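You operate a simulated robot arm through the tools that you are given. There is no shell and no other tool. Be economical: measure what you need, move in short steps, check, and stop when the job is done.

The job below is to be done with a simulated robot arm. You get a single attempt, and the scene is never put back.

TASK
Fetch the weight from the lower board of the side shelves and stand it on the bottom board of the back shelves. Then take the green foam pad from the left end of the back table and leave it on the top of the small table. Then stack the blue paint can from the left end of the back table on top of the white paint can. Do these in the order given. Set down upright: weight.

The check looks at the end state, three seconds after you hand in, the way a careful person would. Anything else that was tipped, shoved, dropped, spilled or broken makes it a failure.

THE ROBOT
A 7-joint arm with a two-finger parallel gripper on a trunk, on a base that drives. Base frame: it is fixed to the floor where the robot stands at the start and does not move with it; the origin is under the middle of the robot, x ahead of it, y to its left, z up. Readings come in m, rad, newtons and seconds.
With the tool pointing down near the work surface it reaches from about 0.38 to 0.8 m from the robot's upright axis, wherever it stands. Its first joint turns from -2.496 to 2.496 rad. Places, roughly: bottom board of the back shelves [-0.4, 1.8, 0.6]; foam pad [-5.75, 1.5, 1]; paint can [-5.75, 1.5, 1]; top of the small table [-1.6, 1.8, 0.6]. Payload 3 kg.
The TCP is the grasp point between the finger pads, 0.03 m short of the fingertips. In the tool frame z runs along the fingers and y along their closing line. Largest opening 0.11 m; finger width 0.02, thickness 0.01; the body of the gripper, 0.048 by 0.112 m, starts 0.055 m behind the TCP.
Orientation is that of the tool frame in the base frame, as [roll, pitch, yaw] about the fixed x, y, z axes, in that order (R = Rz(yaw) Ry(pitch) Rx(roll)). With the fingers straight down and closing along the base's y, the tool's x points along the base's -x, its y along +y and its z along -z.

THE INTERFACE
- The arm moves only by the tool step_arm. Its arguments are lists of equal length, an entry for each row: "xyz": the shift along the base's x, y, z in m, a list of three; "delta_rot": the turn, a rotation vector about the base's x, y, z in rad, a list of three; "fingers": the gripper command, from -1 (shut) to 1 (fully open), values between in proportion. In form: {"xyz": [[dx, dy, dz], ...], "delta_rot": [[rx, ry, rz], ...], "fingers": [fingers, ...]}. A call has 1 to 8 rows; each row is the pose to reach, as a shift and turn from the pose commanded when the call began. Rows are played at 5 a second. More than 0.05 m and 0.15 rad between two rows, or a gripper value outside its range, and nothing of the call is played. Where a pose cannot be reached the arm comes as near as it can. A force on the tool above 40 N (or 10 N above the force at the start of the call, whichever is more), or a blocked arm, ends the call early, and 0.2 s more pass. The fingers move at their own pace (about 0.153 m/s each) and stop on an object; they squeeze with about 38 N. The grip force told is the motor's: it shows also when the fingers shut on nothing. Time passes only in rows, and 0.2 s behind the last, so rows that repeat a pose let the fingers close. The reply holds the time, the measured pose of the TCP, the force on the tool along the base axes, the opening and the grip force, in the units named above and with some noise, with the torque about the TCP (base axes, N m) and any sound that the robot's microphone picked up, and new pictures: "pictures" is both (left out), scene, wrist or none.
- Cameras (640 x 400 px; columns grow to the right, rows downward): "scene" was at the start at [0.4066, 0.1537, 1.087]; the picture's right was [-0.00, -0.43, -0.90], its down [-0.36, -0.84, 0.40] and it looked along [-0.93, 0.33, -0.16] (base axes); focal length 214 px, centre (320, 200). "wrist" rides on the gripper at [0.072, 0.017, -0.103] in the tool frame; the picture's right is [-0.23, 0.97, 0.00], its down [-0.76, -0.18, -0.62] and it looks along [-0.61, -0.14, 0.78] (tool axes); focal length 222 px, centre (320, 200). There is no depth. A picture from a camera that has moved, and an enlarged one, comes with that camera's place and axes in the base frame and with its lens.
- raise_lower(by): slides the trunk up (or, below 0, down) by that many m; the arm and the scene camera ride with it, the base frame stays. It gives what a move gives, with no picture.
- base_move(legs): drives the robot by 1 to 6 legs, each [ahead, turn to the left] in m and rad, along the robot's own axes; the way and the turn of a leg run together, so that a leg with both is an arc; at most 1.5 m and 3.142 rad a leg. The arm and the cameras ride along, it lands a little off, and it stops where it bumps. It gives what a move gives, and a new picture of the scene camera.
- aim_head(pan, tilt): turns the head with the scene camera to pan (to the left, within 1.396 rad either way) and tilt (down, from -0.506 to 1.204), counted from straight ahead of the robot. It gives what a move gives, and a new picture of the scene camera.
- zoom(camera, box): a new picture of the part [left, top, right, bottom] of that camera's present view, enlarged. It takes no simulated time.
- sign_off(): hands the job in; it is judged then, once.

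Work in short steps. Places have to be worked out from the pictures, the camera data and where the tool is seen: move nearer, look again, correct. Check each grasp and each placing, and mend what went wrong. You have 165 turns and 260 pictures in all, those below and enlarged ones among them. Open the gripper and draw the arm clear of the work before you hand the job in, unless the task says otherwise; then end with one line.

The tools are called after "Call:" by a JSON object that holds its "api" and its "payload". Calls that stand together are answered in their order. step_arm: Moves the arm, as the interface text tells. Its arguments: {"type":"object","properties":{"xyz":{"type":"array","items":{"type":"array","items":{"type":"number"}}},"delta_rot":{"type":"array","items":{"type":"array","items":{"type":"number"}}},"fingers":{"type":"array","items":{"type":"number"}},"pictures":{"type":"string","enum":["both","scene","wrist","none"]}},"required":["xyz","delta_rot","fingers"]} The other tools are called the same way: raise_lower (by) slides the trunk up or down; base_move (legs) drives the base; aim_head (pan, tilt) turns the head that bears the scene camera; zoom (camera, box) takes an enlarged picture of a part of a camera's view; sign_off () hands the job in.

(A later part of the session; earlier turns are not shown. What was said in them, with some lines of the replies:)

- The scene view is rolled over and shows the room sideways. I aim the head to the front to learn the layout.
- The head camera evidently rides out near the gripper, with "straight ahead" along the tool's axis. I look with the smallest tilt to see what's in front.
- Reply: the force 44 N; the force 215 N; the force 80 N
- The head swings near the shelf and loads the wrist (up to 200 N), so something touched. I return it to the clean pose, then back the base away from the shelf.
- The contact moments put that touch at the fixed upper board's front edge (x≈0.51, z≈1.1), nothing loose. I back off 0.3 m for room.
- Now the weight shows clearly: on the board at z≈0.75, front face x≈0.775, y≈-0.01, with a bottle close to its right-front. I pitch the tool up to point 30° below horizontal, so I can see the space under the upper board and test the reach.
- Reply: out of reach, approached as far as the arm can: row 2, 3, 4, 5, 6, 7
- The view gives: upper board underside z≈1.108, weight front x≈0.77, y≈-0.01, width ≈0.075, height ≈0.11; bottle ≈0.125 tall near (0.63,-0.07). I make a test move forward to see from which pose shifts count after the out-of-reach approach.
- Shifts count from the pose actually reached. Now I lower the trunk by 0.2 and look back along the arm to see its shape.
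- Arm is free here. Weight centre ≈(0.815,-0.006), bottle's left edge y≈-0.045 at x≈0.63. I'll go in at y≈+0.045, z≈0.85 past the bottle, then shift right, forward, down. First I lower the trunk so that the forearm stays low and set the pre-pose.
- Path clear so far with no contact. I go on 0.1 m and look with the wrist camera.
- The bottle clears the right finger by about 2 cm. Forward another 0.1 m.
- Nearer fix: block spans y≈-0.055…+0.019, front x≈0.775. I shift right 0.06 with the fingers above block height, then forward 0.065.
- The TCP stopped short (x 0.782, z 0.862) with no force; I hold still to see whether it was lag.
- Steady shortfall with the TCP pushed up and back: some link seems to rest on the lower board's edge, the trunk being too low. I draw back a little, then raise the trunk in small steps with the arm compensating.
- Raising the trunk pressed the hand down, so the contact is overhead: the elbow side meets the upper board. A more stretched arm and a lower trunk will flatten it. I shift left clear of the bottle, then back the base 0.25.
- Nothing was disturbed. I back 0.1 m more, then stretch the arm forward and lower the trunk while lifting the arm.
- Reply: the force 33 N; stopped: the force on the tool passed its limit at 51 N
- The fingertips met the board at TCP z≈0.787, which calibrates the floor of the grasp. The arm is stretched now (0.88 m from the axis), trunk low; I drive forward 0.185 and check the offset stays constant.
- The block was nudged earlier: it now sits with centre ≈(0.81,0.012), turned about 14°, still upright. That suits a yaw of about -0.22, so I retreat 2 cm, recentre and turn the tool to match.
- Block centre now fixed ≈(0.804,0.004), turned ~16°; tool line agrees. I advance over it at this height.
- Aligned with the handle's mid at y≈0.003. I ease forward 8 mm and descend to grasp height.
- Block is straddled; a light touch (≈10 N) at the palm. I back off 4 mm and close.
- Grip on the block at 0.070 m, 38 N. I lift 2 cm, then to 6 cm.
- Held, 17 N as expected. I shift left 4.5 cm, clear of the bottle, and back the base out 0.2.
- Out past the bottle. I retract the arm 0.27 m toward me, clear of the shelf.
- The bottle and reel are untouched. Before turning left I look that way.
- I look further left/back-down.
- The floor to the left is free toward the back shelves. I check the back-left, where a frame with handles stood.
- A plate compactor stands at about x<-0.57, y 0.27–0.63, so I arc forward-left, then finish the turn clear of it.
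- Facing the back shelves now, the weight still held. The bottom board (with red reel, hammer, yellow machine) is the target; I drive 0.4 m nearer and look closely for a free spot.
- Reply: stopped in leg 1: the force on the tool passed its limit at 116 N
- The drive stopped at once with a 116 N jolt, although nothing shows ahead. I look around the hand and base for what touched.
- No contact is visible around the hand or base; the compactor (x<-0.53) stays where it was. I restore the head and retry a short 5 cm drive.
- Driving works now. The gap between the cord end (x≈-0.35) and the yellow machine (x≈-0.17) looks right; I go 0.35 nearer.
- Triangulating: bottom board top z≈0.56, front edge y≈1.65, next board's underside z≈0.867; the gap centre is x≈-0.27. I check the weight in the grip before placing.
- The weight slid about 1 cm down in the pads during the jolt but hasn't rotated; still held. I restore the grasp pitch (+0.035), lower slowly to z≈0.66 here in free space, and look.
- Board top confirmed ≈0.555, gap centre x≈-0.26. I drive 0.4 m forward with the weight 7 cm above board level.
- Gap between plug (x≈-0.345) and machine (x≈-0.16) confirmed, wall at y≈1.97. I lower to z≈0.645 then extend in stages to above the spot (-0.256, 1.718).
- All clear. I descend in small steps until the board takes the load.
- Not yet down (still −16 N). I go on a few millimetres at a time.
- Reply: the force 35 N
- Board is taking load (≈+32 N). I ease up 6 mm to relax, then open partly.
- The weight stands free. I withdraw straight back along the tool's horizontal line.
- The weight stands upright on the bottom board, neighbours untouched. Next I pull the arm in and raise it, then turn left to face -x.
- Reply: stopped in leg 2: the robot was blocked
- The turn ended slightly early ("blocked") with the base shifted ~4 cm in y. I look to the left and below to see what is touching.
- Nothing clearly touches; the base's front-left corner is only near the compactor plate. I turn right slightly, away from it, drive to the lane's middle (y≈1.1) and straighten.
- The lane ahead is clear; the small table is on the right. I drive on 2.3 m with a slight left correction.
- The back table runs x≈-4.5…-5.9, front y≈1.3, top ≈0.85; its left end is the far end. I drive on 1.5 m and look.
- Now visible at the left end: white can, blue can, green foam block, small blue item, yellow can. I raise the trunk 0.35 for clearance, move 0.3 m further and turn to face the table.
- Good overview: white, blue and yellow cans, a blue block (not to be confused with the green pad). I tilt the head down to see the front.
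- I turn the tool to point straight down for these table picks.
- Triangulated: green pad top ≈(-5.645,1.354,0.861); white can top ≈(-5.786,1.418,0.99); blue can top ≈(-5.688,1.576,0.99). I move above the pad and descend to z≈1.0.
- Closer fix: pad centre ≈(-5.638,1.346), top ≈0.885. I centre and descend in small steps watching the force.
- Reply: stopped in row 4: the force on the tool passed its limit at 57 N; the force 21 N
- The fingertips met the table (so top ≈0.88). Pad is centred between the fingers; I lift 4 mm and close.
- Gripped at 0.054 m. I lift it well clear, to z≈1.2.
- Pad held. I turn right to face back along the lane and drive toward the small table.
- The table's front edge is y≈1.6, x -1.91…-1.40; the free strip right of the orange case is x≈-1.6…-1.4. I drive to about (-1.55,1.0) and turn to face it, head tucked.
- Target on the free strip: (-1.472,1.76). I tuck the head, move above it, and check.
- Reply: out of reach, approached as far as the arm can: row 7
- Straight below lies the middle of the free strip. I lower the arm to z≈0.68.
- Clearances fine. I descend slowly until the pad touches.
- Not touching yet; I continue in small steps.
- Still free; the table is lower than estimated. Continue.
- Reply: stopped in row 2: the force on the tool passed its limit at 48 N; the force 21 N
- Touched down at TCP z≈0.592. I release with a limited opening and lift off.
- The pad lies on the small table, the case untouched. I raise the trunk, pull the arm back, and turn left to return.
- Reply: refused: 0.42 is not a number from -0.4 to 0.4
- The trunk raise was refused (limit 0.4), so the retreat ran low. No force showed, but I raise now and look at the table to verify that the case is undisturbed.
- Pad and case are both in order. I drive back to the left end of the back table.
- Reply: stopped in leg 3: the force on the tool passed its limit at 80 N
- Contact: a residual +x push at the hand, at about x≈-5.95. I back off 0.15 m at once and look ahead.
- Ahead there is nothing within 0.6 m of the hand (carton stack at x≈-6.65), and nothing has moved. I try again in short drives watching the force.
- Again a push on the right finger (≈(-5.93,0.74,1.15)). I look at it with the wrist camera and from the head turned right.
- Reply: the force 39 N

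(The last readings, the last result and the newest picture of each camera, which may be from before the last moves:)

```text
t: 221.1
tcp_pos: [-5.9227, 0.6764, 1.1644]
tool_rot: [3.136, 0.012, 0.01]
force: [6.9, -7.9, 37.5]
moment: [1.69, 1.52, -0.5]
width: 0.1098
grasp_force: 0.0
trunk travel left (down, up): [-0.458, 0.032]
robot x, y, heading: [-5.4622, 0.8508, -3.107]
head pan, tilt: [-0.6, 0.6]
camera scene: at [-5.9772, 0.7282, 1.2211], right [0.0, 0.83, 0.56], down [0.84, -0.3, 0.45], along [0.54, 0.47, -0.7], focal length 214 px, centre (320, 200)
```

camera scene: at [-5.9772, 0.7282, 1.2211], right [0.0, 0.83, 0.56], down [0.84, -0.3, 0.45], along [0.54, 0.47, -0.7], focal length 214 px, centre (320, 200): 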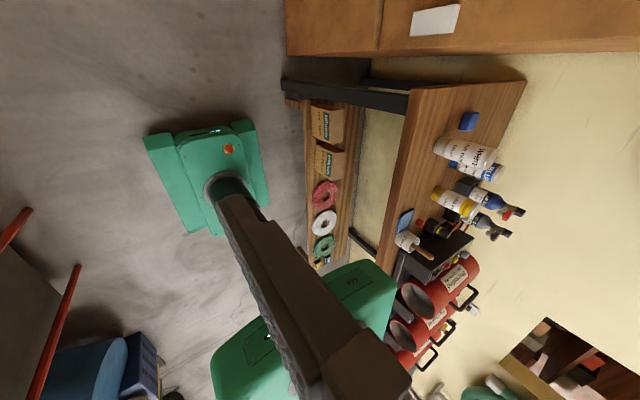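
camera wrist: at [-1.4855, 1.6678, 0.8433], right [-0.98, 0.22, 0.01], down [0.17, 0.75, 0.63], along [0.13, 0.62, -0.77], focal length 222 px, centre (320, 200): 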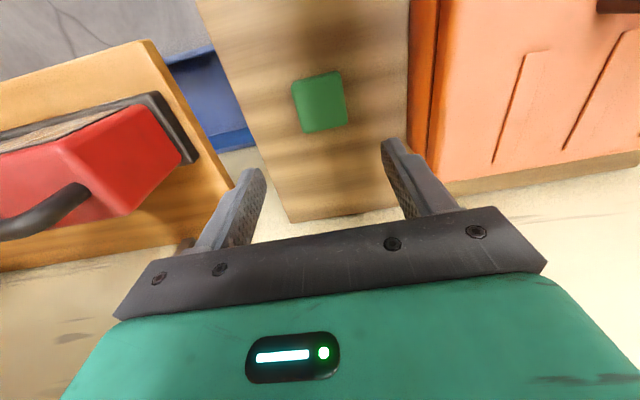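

The head's swing also met something near (-5.95,0.71,1.22), although nothing is visible there. Earlier I passed this place freely with the hand at z≥1.25, so I back off, raise the hand to ≈1.34 and retry.

Call:
{"api": "base_move", "payload": {"legs": [[-0.12, 0]]}}

Call:
{"api": "aim_head", "payload": {"pan": 0, "tilt": 0}}

Call:
{"api": "raise_lower", "payload": {"by": 0.03}}

Call:
{"api": "step_arm", "payload": {"xyz": [[0, 0, 0.04], [0, 0.02, 0.08], [0, 0.04, 0.12], [0, 0.06, 0.15]], "delta_rot": [[0, 0, 0], [0, 0, 0], [0, 0, 0], [0, 0, 0]], "fingers": [1, 1, 1, 1], "pictures": "none"}}

```text
t: 221.8
tcp_pos: [-5.9179, 0.6771, 1.1676]
tool_rot: [3.135, 0.025, 0.015]
force: [0.0, 0.0, -0.5]
moment: [0.02, -0.03, -0.04]
width: 0.1099
grasp_force: 0.0
trunk travel left (down, up): [-0.458, 0.032]
robot x, y, heading: [-5.4506, 0.8543, -3.104]
head pan, tilt: [-0.6, 0.6]
stopped in leg 1: the force on the tool passed its limit at 58 N (the readings are from after the stop); the commanded pose is now the measured one
camera scene: at [-5.9707, 0.7283, 1.2238], right [0.0, 0.83, 0.56], down [0.84, -0.3, 0.45], along [0.54, 0.47, -0.7], focal length 214 px, centre (320, 200)
```

scene: 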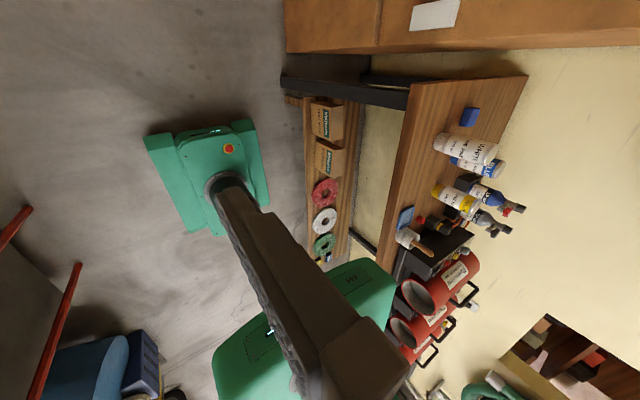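

```text
t: 222.8
tcp_pos: [-5.9164, 0.6769, 1.1664]
tool_rot: [3.134, 0.022, 0.013]
force: [-0.2, -0.6, 0.0]
moment: [-0.02, 0.03, -0.01]
width: 0.1099
grasp_force: 0.1
trunk travel left (down, up): [-0.458, 0.032]
robot x, y, heading: [-5.4521, 0.8528, -3.102]
head pan, tilt: [0.0, 0.0]
camera scene: at [-6.0247, 0.6775, 1.2085], right [-0.01, 1.0, -0.01], down [1.0, 0.01, -0.02], along [-0.02, -0.01, -1.0], focal length 214 px, centre (320, 200)
```

scene: 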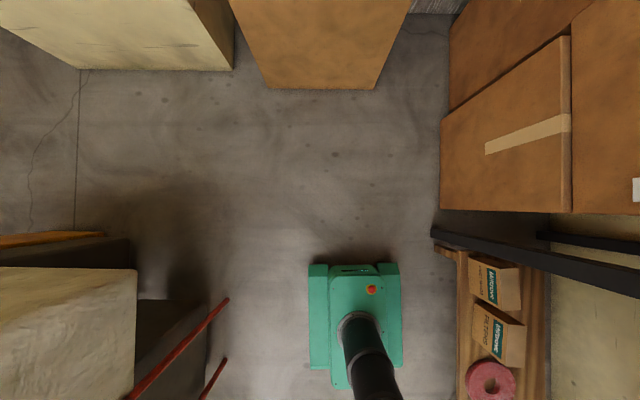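

```text
t: 223.6
tcp_pos: [-5.9169, 0.6772, 1.198]
tool_rot: [3.134, 0.022, 0.014]
force: [0.5, 0.1, -0.5]
moment: [0.0, 0.01, 0.0]
width: 0.11
grasp_force: 0.0
trunk travel left (down, up): [-0.488, 0.002]
robot x, y, heading: [-5.4531, 0.8555, -3.1]
head pan, tilt: [0.0, 0.0]
```

```text
t: 224.6
tcp_pos: [-5.9175, 0.7385, 1.3488]
tool_rot: [3.135, 0.023, 0.014]
force: [0.2, 0.5, -0.4]
moment: [0.02, 0.0, 0.02]
width: 0.1099
grasp_force: 0.1
trunk travel left (down, up): [-0.488, 0.002]
robot x, y, heading: [-5.454, 0.8509, -3.101]
head pan, tilt: [0.0, 0.0]
```

Free again, with the hand at z≈1.35. I turn right to face the table.

Call:
{"api": "base_move", "payload": {"legs": [[0, -1.6]]}}

```text
t: 229.0
tcp_pos: [-5.5508, 1.3189, 1.3487]
tool_rot: [3.135, 0.024, -1.594]
force: [0.4, -0.3, -0.2]
moment: [-0.01, -0.05, 0.01]
width: 0.1101
grasp_force: 0.0
trunk travel left (down, up): [-0.488, 0.002]
robot x, y, heading: [-5.5123, 0.8533, 1.578]
head pan, tilt: [0.0, 0.0]
camera scene: at [-5.5476, 1.4302, 1.3899], right [1.0, -0.02, -0.01], down [-0.02, -1.0, -0.02], along [-0.01, 0.02, -1.0], focal length 214 px, centre (320, 200)
```

scene: 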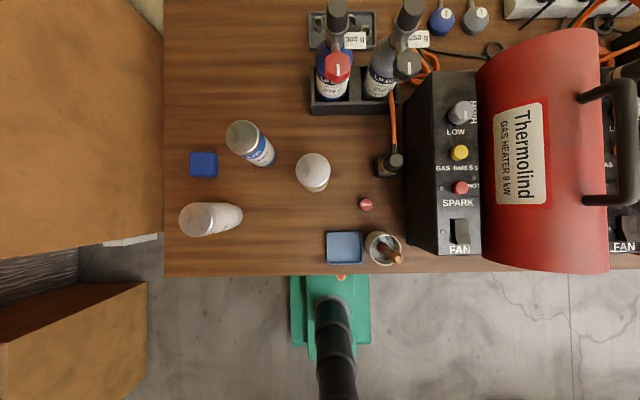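

Good overhead view: blue can ≈(-5.688,1.555), white ≈(-5.772,1.408), tops ≈1.0. I straighten the tool, lower to z≈1.17 moving left, and go over the blue can.

Call:
{"api": "step_arm", "payload": {"xyz": [[-0.03, 0, -0.03], [-0.06, 0, -0.06], [-0.09, 0, -0.09], [-0.12, 0, -0.12], [-0.137, 0.03, -0.15], [-0.137, 0.07, -0.17], [-0.137, 0.11, -0.18], [-0.137, 0.15, -0.18]], "delta_rot": [[-0.012, -0.003, 0.012], [-0.024, -0.0066, 0.023], [-0.024, -0.0066, 0.023], [-0.024, -0.0066, 0.023], [-0.024, -0.0066, 0.023], [-0.024, -0.0066, 0.023], [-0.024, -0.0066, 0.023], [-0.024, -0.0066, 0.023]], "fingers": [1, 1, 1, 1, 1, 1, 1, 1], "pictures": "both"}}

```text
t: 230.8
tcp_pos: [-5.6901, 1.4705, 1.1717]
tool_rot: [3.141, 0.0, -1.571]
force: [-0.5, 0.4, 0.3]
moment: [0.02, -0.01, -0.04]
width: 0.1101
grasp_force: 0.1
trunk travel left (down, up): [-0.488, 0.002]
robot x, y, heading: [-5.5113, 0.855, 1.578]
head pan, tilt: [0.0, 0.0]
camera scene: at [-5.6902, 1.5819, 1.2103], right [1.0, 0.0, 0.0], down [0.0, -1.0, 0.0], along [0.0, 0.0, -1.0], focal length 214 px, centre (320, 200)
camera wrist: at [-5.7091, 1.3967, 1.2748], right [-0.97, 0.23, 0.0], down [0.18, 0.76, 0.62], along [0.14, 0.61, -0.78], focal length 222 px, centre (320, 200)
```

scene: 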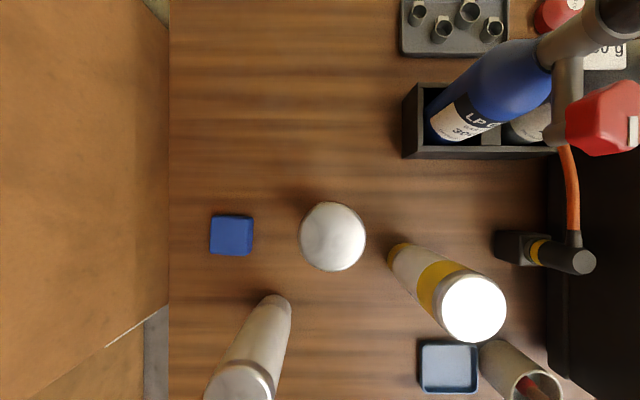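
wrist: 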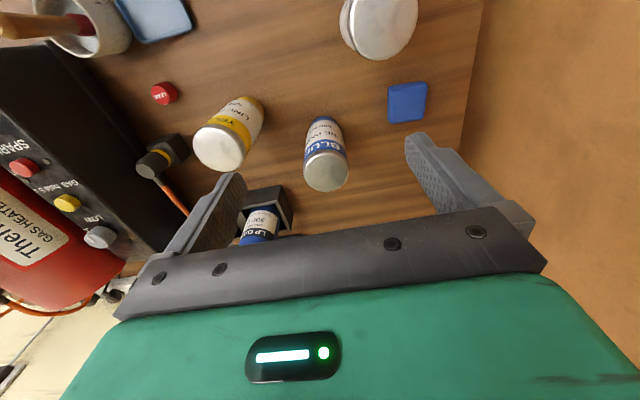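

Precise fix: blue can top ≈(-5.681,1.549,1.02), diameter ≈0.06; white ≈(-5.763,1.412). I go over the blue can and descend around it.

Call:
{"api": "step_arm", "payload": {"xyz": [[0.005, 0.04, 0], [0.009, 0.0785, 0], [0.009, 0.0785, -0.04], [0.009, 0.0785, -0.08], [0.009, 0.0785, -0.12]], "delta_rot": [[0, 0, 0], [0, 0, 0], [0, 0, 0], [0, 0, 0], [0, 0, 0]], "fingers": [1, 1, 1, 1, 1], "pictures": "wrist"}}

```text
t: 232.0
tcp_pos: [-5.678, 1.547, 1.0473]
tool_rot: [-3.14, -0.003, -1.571]
force: [0.4, 0.2, -0.6]
moment: [0.01, 0.02, 0.0]
width: 0.1102
grasp_force: 0.1
trunk travel left (down, up): [-0.488, 0.002]
robot x, y, heading: [-5.5098, 0.8518, 1.582]
head pan, tilt: [0.0, 0.0]
camera wrist: at [-5.6966, 1.4741, 1.1517], right [-0.97, 0.23, 0.0], down [0.18, 0.76, 0.62], along [0.14, 0.6, -0.78], focal length 222 px, centre (320, 200)
```

wrist: 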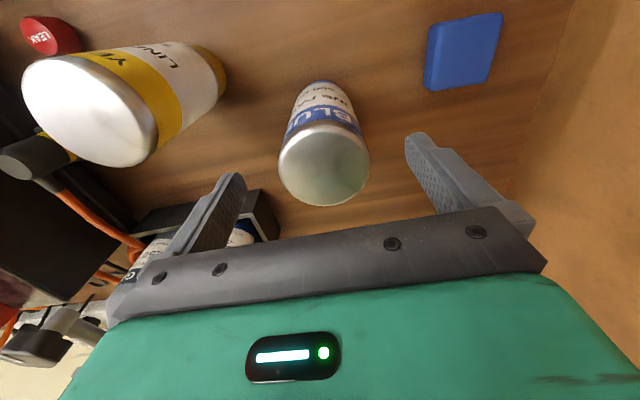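

Centred to a few millimetres. I descend 5.5 cm and close.

Call:
{"api": "step_arm", "payload": {"xyz": [[-0.004, 0, -0.03], [-0.004, 0, -0.055], [-0.004, 0, -0.055], [-0.004, 0, -0.055], [-0.004, 0, -0.055]], "delta_rot": [[0, 0, 0], [0, 0, 0], [0, 0, 0], [0, 0, 0], [0, 0, 0]], "fingers": [1, 1, -1, -1, -1], "pictures": "both"}}

```text
t: 233.2
tcp_pos: [-5.6821, 1.5487, 0.992]
tool_rot: [3.139, -0.002, -1.571]
force: [0.4, 0.2, 0.2]
moment: [0.02, 0.02, -0.02]
width: 0.0591
grasp_force: 38.3
trunk travel left (down, up): [-0.488, 0.002]
robot x, y, heading: [-5.5072, 0.8537, 1.582]
head pan, tilt: [0.0, 0.0]
camera scene: at [-5.6824, 1.6605, 1.0308], right [1.0, 0.0, 0.0], down [0.0, -1.0, 0.0], along [0.0, 0.0, -1.0], focal length 214 px, centre (320, 200)
camera wrist: at [-5.7013, 1.4753, 1.0955], right [-0.97, 0.23, 0.0], down [0.18, 0.76, 0.62], along [0.14, 0.61, -0.78], focal length 222 px, centre (320, 200)
```

scene: 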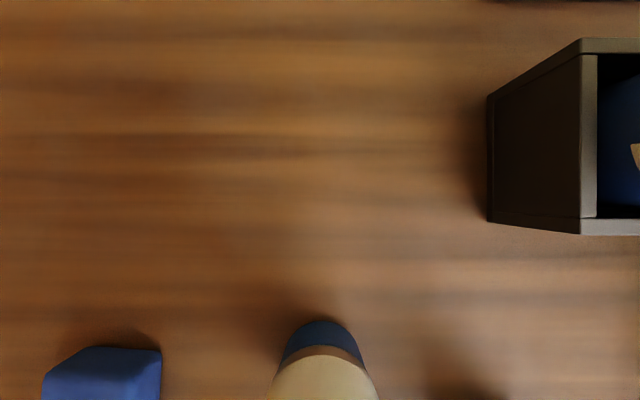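
wrist: 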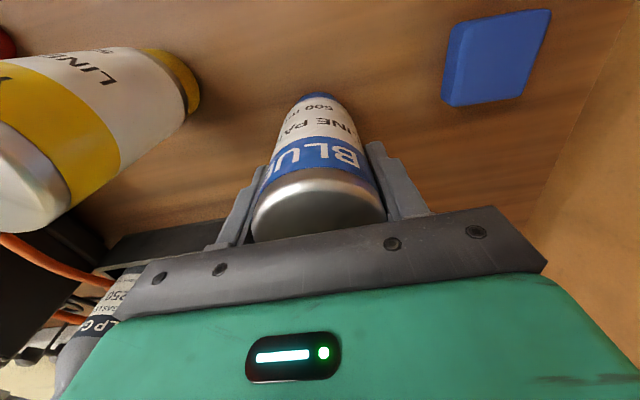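

Gripped at 0.059 m. I lift 0.2 m straight up.

Call:
{"api": "step_arm", "payload": {"xyz": [[0, 0, 0.02], [0, 0, 0.05], [0, 0, 0.09], [0, 0, 0.13], [0, 0, 0.17], [0, 0, 0.2]], "delta_rot": [[0, 0, 0], [0, 0, 0], [0, 0, 0], [0, 0, 0], [0, 0, 0], [0, 0, 0]], "fingers": [-1, -1, -1, -1, -1, -1], "pictures": "both"}}

```text
t: 234.6
tcp_pos: [-5.6815, 1.5476, 1.1935]
tool_rot: [-3.14, -0.002, -1.57]
force: [0.0, -0.7, -5.1]
moment: [0.02, -0.02, -0.02]
width: 0.0591
grasp_force: 38.1
trunk travel left (down, up): [-0.488, 0.002]
robot x, y, heading: [-5.5136, 0.857, 1.574]
head pan, tilt: [0.0, 0.0]
camera scene: at [-5.6813, 1.6592, 1.232], right [1.0, 0.0, 0.0], down [0.0, -1.0, 0.0], along [0.0, 0.0, -1.0], focal length 214 px, centre (320, 200)
camera wrist: at [-5.7003, 1.4741, 1.2969], right [-0.97, 0.23, 0.0], down [0.18, 0.76, 0.62], along [0.14, 0.61, -0.78], focal length 222 px, centre (320, 200)
```

scene: 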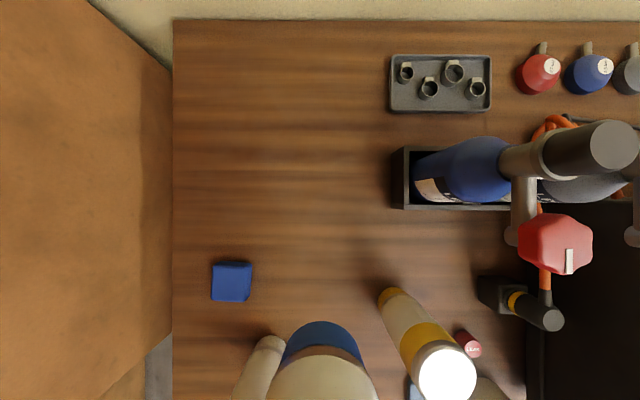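
wrist: 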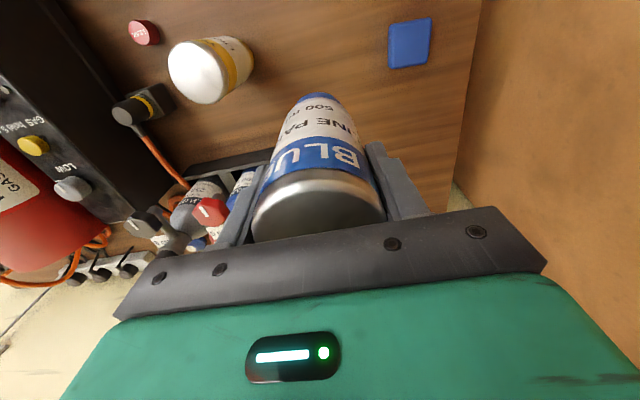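

Held (≈0.5 kg). To fix the white can exactly I bring the downward-looking head camera over it, going around in front.

Call:
{"api": "step_arm", "payload": {"xyz": [[0, -0.045, 0.01], [0, -0.09, 0.02], [0, -0.135, 0.02], [0, -0.18, 0.02], [0, -0.22, 0.02], [-0.03, -0.25, 0.02], [-0.06, -0.25, 0.02], [-0.08, -0.25, 0.02]], "delta_rot": [[0, 0, 0], [0, 0, 0], [0, 0, 0], [0, 0, 0], [0, 0, 0], [0, 0, 0], [0, 0, 0], [0, 0, 0]], "fingers": [-1, -1, -1, -1, -1, -1, -1, -1], "pictures": "both"}}

```text
t: 236.4
tcp_pos: [-5.7622, 1.2993, 1.2124]
tool_rot: [-3.14, -0.006, -1.572]
force: [0.0, -0.3, -5.3]
moment: [-0.04, 0.01, 0.02]
width: 0.0591
grasp_force: 38.2
trunk travel left (down, up): [-0.488, 0.002]
robot x, y, heading: [-5.5066, 0.853, 1.577]
head pan, tilt: [0.0, 0.0]
camera scene: at [-5.762, 1.4106, 1.2518], right [1.0, 0.0, 0.0], down [0.0, -1.0, 0.0], along [0.0, 0.0, -1.0], focal length 214 px, centre (320, 200)
camera wrist: at [-5.7811, 1.2256, 1.3168], right [-0.97, 0.23, 0.0], down [0.18, 0.76, 0.62], along [0.14, 0.6, -0.78], focal length 222 px, centre (320, 200)
```

scene: 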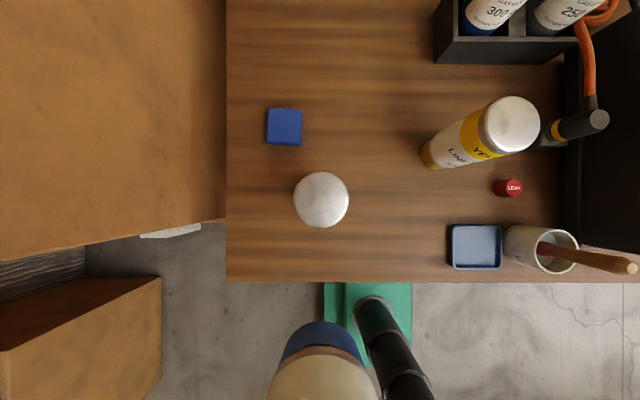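
wrist: 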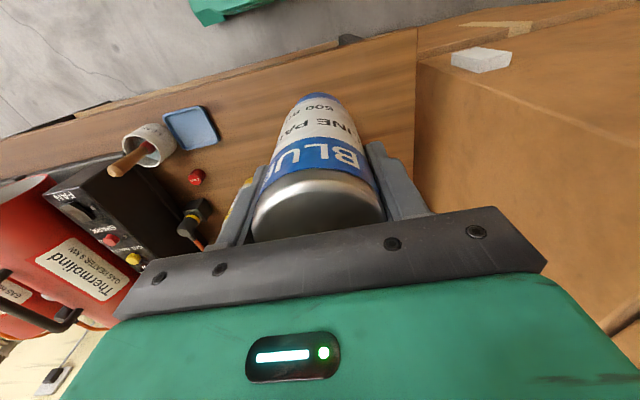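

White can's axis fixed at (-5.761,1.411), top z≈1.02; the blue can sits ~3 mm toward -y of the TCP. I move over it.

Call:
{"api": "step_arm", "payload": {"xyz": [[0.001, 0.04, 0], [0.001, 0.08, 0], [0.001, 0.114, 0], [0.001, 0.114, -0.03], [0.001, 0.114, -0.055]], "delta_rot": [[0.005, 0, 0], [0.005, 0, 0], [0.005, 0, 0], [0.005, 0, 0], [0.005, 0, 0]], "fingers": [-1, -1, -1, -1, -1], "pictures": "both"}}

```text
t: 237.6
tcp_pos: [-5.76, 1.4128, 1.1586]
tool_rot: [3.141, 0.006, -1.567]
force: [-0.1, -1.0, -4.9]
moment: [0.01, 0.01, -0.02]
width: 0.0592
grasp_force: 38.1
trunk travel left (down, up): [-0.488, 0.002]
robot x, y, heading: [-5.5099, 0.8513, 1.577]
head pan, tilt: [0.0, 0.0]
camera scene: at [-5.7608, 1.5239, 1.1989], right [1.0, 0.0, 0.0], down [0.0, -1.0, 0.0], along [0.0, 0.0, -1.0], focal length 214 px, centre (320, 200)
camera wrist: at [-5.7797, 1.3383, 1.2625], right [-0.97, 0.23, 0.0], down [0.18, 0.76, 0.63], along [0.14, 0.61, -0.78], focal length 222 px, centre (320, 200)
```

scene: 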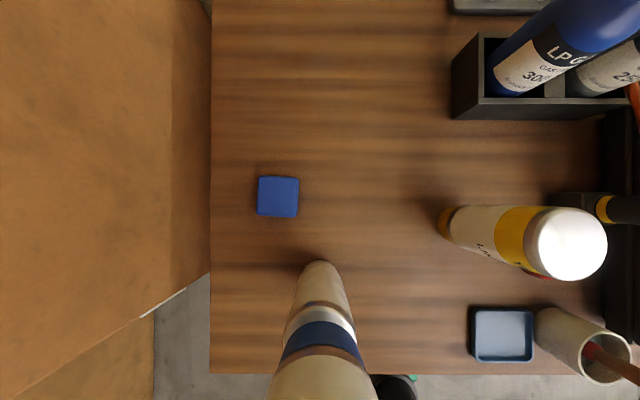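
wrist: 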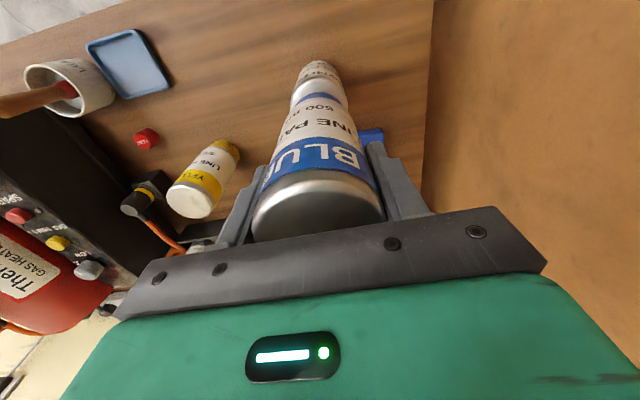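

The rims line up within ~2 mm in both axes. I lower gently to contact.

Call:
{"api": "step_arm", "payload": {"xyz": [[-0.001, 0, -0.008], [-0.001, 0, -0.014], [-0.001, 0, -0.019], [-0.001, 0, -0.023]], "delta_rot": [[0, 0, 0], [0, 0, 0], [0, 0, 0], [0, 0, 0]], "fingers": [-1, -1, -1, -1], "pictures": "scene"}}

```text
t: 238.6
tcp_pos: [-5.7629, 1.4119, 1.1387]
tool_rot: [3.139, 0.011, -1.572]
force: [2.1, 3.2, 27.3]
moment: [0.02, -0.27, -0.07]
width: 0.0595
grasp_force: 38.2
trunk travel left (down, up): [-0.488, 0.002]
robot x, y, heading: [-5.5119, 0.8534, 1.574]
head pan, tilt: [0.0, 0.0]
camera scene: at [-5.7622, 1.5237, 1.1789], right [1.0, 0.0, 0.0], down [0.0, -1.0, -0.01], along [0.0, 0.01, -1.0], focal length 214 px, centre (320, 200)
```

scene: 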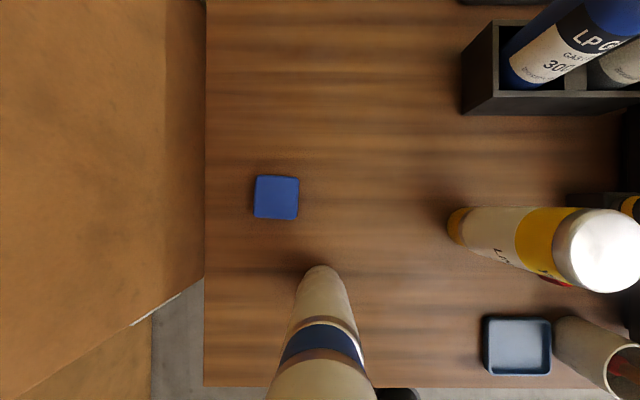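

In contact (+27 N). I ease up 3 mm and check before releasing.

Call:
{"api": "step_arm", "payload": {"xyz": [[0, 0, 0.002], [0, 0, 0.003], [0, 0, 0.003]], "delta_rot": [[0, 0, 0], [0, 0, 0], [0, 0, 0]], "fingers": [-1, -1, -1], "pictures": "wrist"}}

```text
t: 239.4
tcp_pos: [-5.7627, 1.4123, 1.1388]
tool_rot: [-3.14, 0.003, -1.572]
force: [1.2, 4.5, 6.5]
moment: [0.64, -0.01, -0.03]
width: 0.0591
grasp_force: 38.3
trunk travel left (down, up): [-0.488, 0.002]
robot x, y, heading: [-5.5096, 0.8502, 1.575]
head pan, tilt: [0.0, 0.0]
camera wrist: at [-5.7815, 1.3381, 1.2419], right [-0.97, 0.23, 0.0], down [0.18, 0.76, 0.63], along [0.14, 0.61, -0.78], focal length 222 px, centre (320, 200)
```

wrist: 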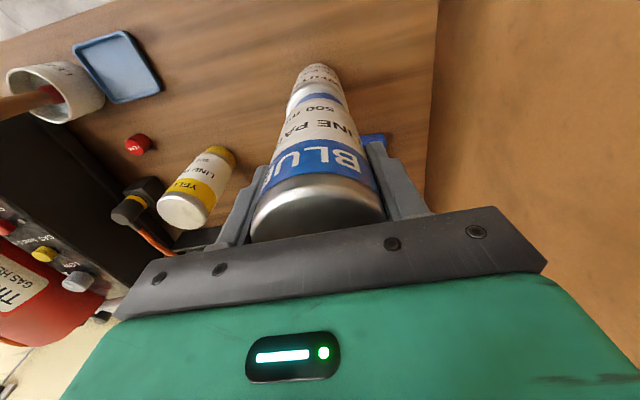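

Residual load is small. I ease 1 mm more and open the fingers in steps.

Call:
{"api": "step_arm", "payload": {"xyz": [[0, 0, 0.001], [0, 0, 0.001], [0, 0, 0.001], [0, 0, 0.001], [0, 0, 0.001], [0, 0, 0.001]], "delta_rot": [[0, 0, 0], [0, 0, 0], [0, 0, 0], [0, 0, 0], [0, 0, 0], [0, 0, 0]], "fingers": [-1, 0.1, 0.2, 0.35, 0.6, 0.6], "pictures": "both"}}

```text
t: 240.8
tcp_pos: [-5.7628, 1.4126, 1.1407]
tool_rot: [-3.141, 0.004, -1.57]
force: [-0.2, 0.8, 0.2]
moment: [0.03, 0.0, -0.03]
width: 0.0881
grasp_force: 0.1
trunk travel left (down, up): [-0.488, 0.002]
robot x, y, heading: [-5.5103, 0.8527, 1.571]
head pan, tilt: [0.0, 0.0]
camera scene: at [-5.7626, 1.5244, 1.1793], right [1.0, 0.0, 0.0], down [0.0, -1.0, 0.0], along [0.0, 0.0, -1.0], focal length 214 px, centre (320, 200)
camera wrist: at [-5.7815, 1.3389, 1.243], right [-0.97, 0.23, 0.0], down [0.18, 0.76, 0.63], along [0.14, 0.61, -0.78], focal length 222 px, centre (320, 200)
```

scene: 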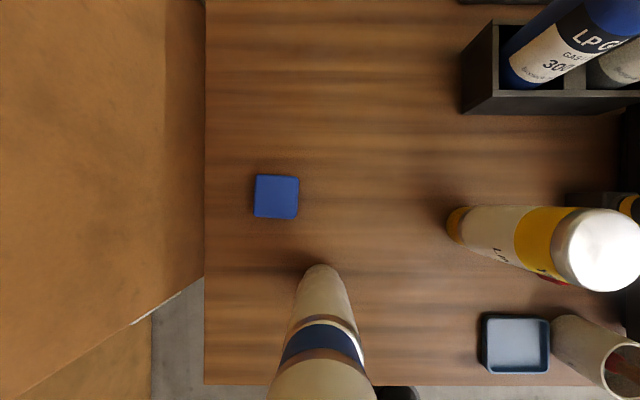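
wrist: 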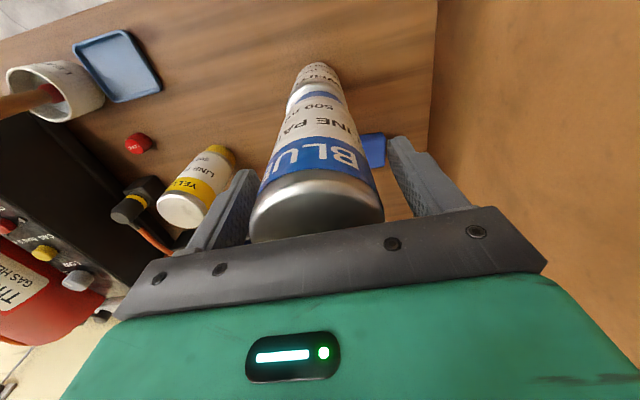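

The stack stands by itself. I lift straight up and back away.

Call:
{"api": "step_arm", "payload": {"xyz": [[0, 0, 0.02], [0, 0, 0.05], [0, 0, 0.09], [0, 0, 0.13], [0, 0, 0.17], [0.02, -0.03, 0.18], [0.04, -0.07, 0.18], [0.06, -0.11, 0.18]], "delta_rot": [[0, 0, 0], [0, 0, 0], [0, 0, 0], [0, 0, 0], [0, 0, 0], [0, 0, 0], [0, 0, 0], [0, 0, 0]], "fingers": [0.7, 0.7, 0.7, 0.7, 0.8, 1, 1, 1], "pictures": "both"}}

```text
t: 242.6
tcp_pos: [-5.7011, 1.3016, 1.3202]
tool_rot: [-3.138, 0.005, -1.568]
force: [0.0, -0.2, 0.3]
moment: [-0.01, -0.03, 0.03]
width: 0.1101
grasp_force: 0.2
trunk travel left (down, up): [-0.488, 0.002]
robot x, y, heading: [-5.507, 0.8515, 1.58]
head pan, tilt: [0.0, 0.0]
camera scene: at [-5.7012, 1.4128, 1.3601], right [1.0, 0.0, 0.0], down [0.0, -1.0, 0.0], along [0.0, 0.0, -1.0], focal length 214 px, centre (320, 200)
camera wrist: at [-5.72, 1.2273, 1.4238], right [-0.97, 0.23, 0.0], down [0.18, 0.76, 0.63], along [0.14, 0.61, -0.78], focal length 222 px, centre (320, 200)
```

scene: 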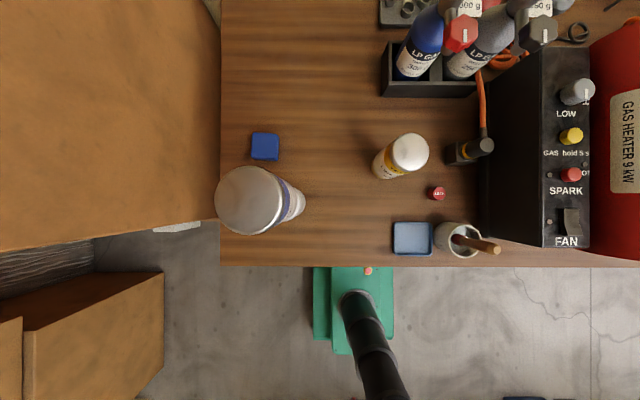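
wrist: 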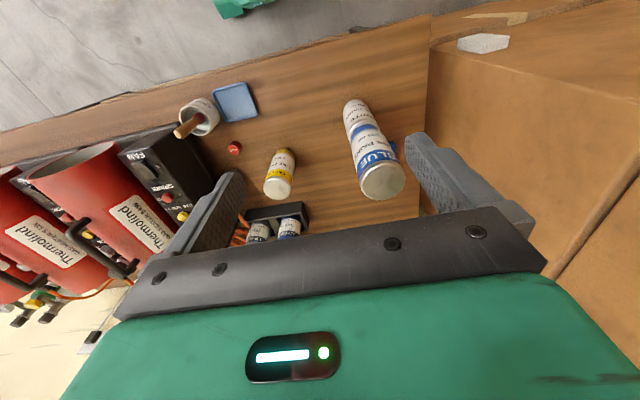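

The blue can stands squarely on the white one, the gripper is open and clear, and nothing around it was disturbed. I hand in.

Call:
{"api": "sign_off", "payload": {}}

```text
The job is handed in.
```

The job is handed in. The weight stands upright on the bottom board of the back shelves, the green pad is on the small table, and the blue can is stacked on the white can. A few drives and head turns were stopped by contacts I couldn't explain. I saw nothing tipped or moved near those spots, but I didn't recheck the whole room.
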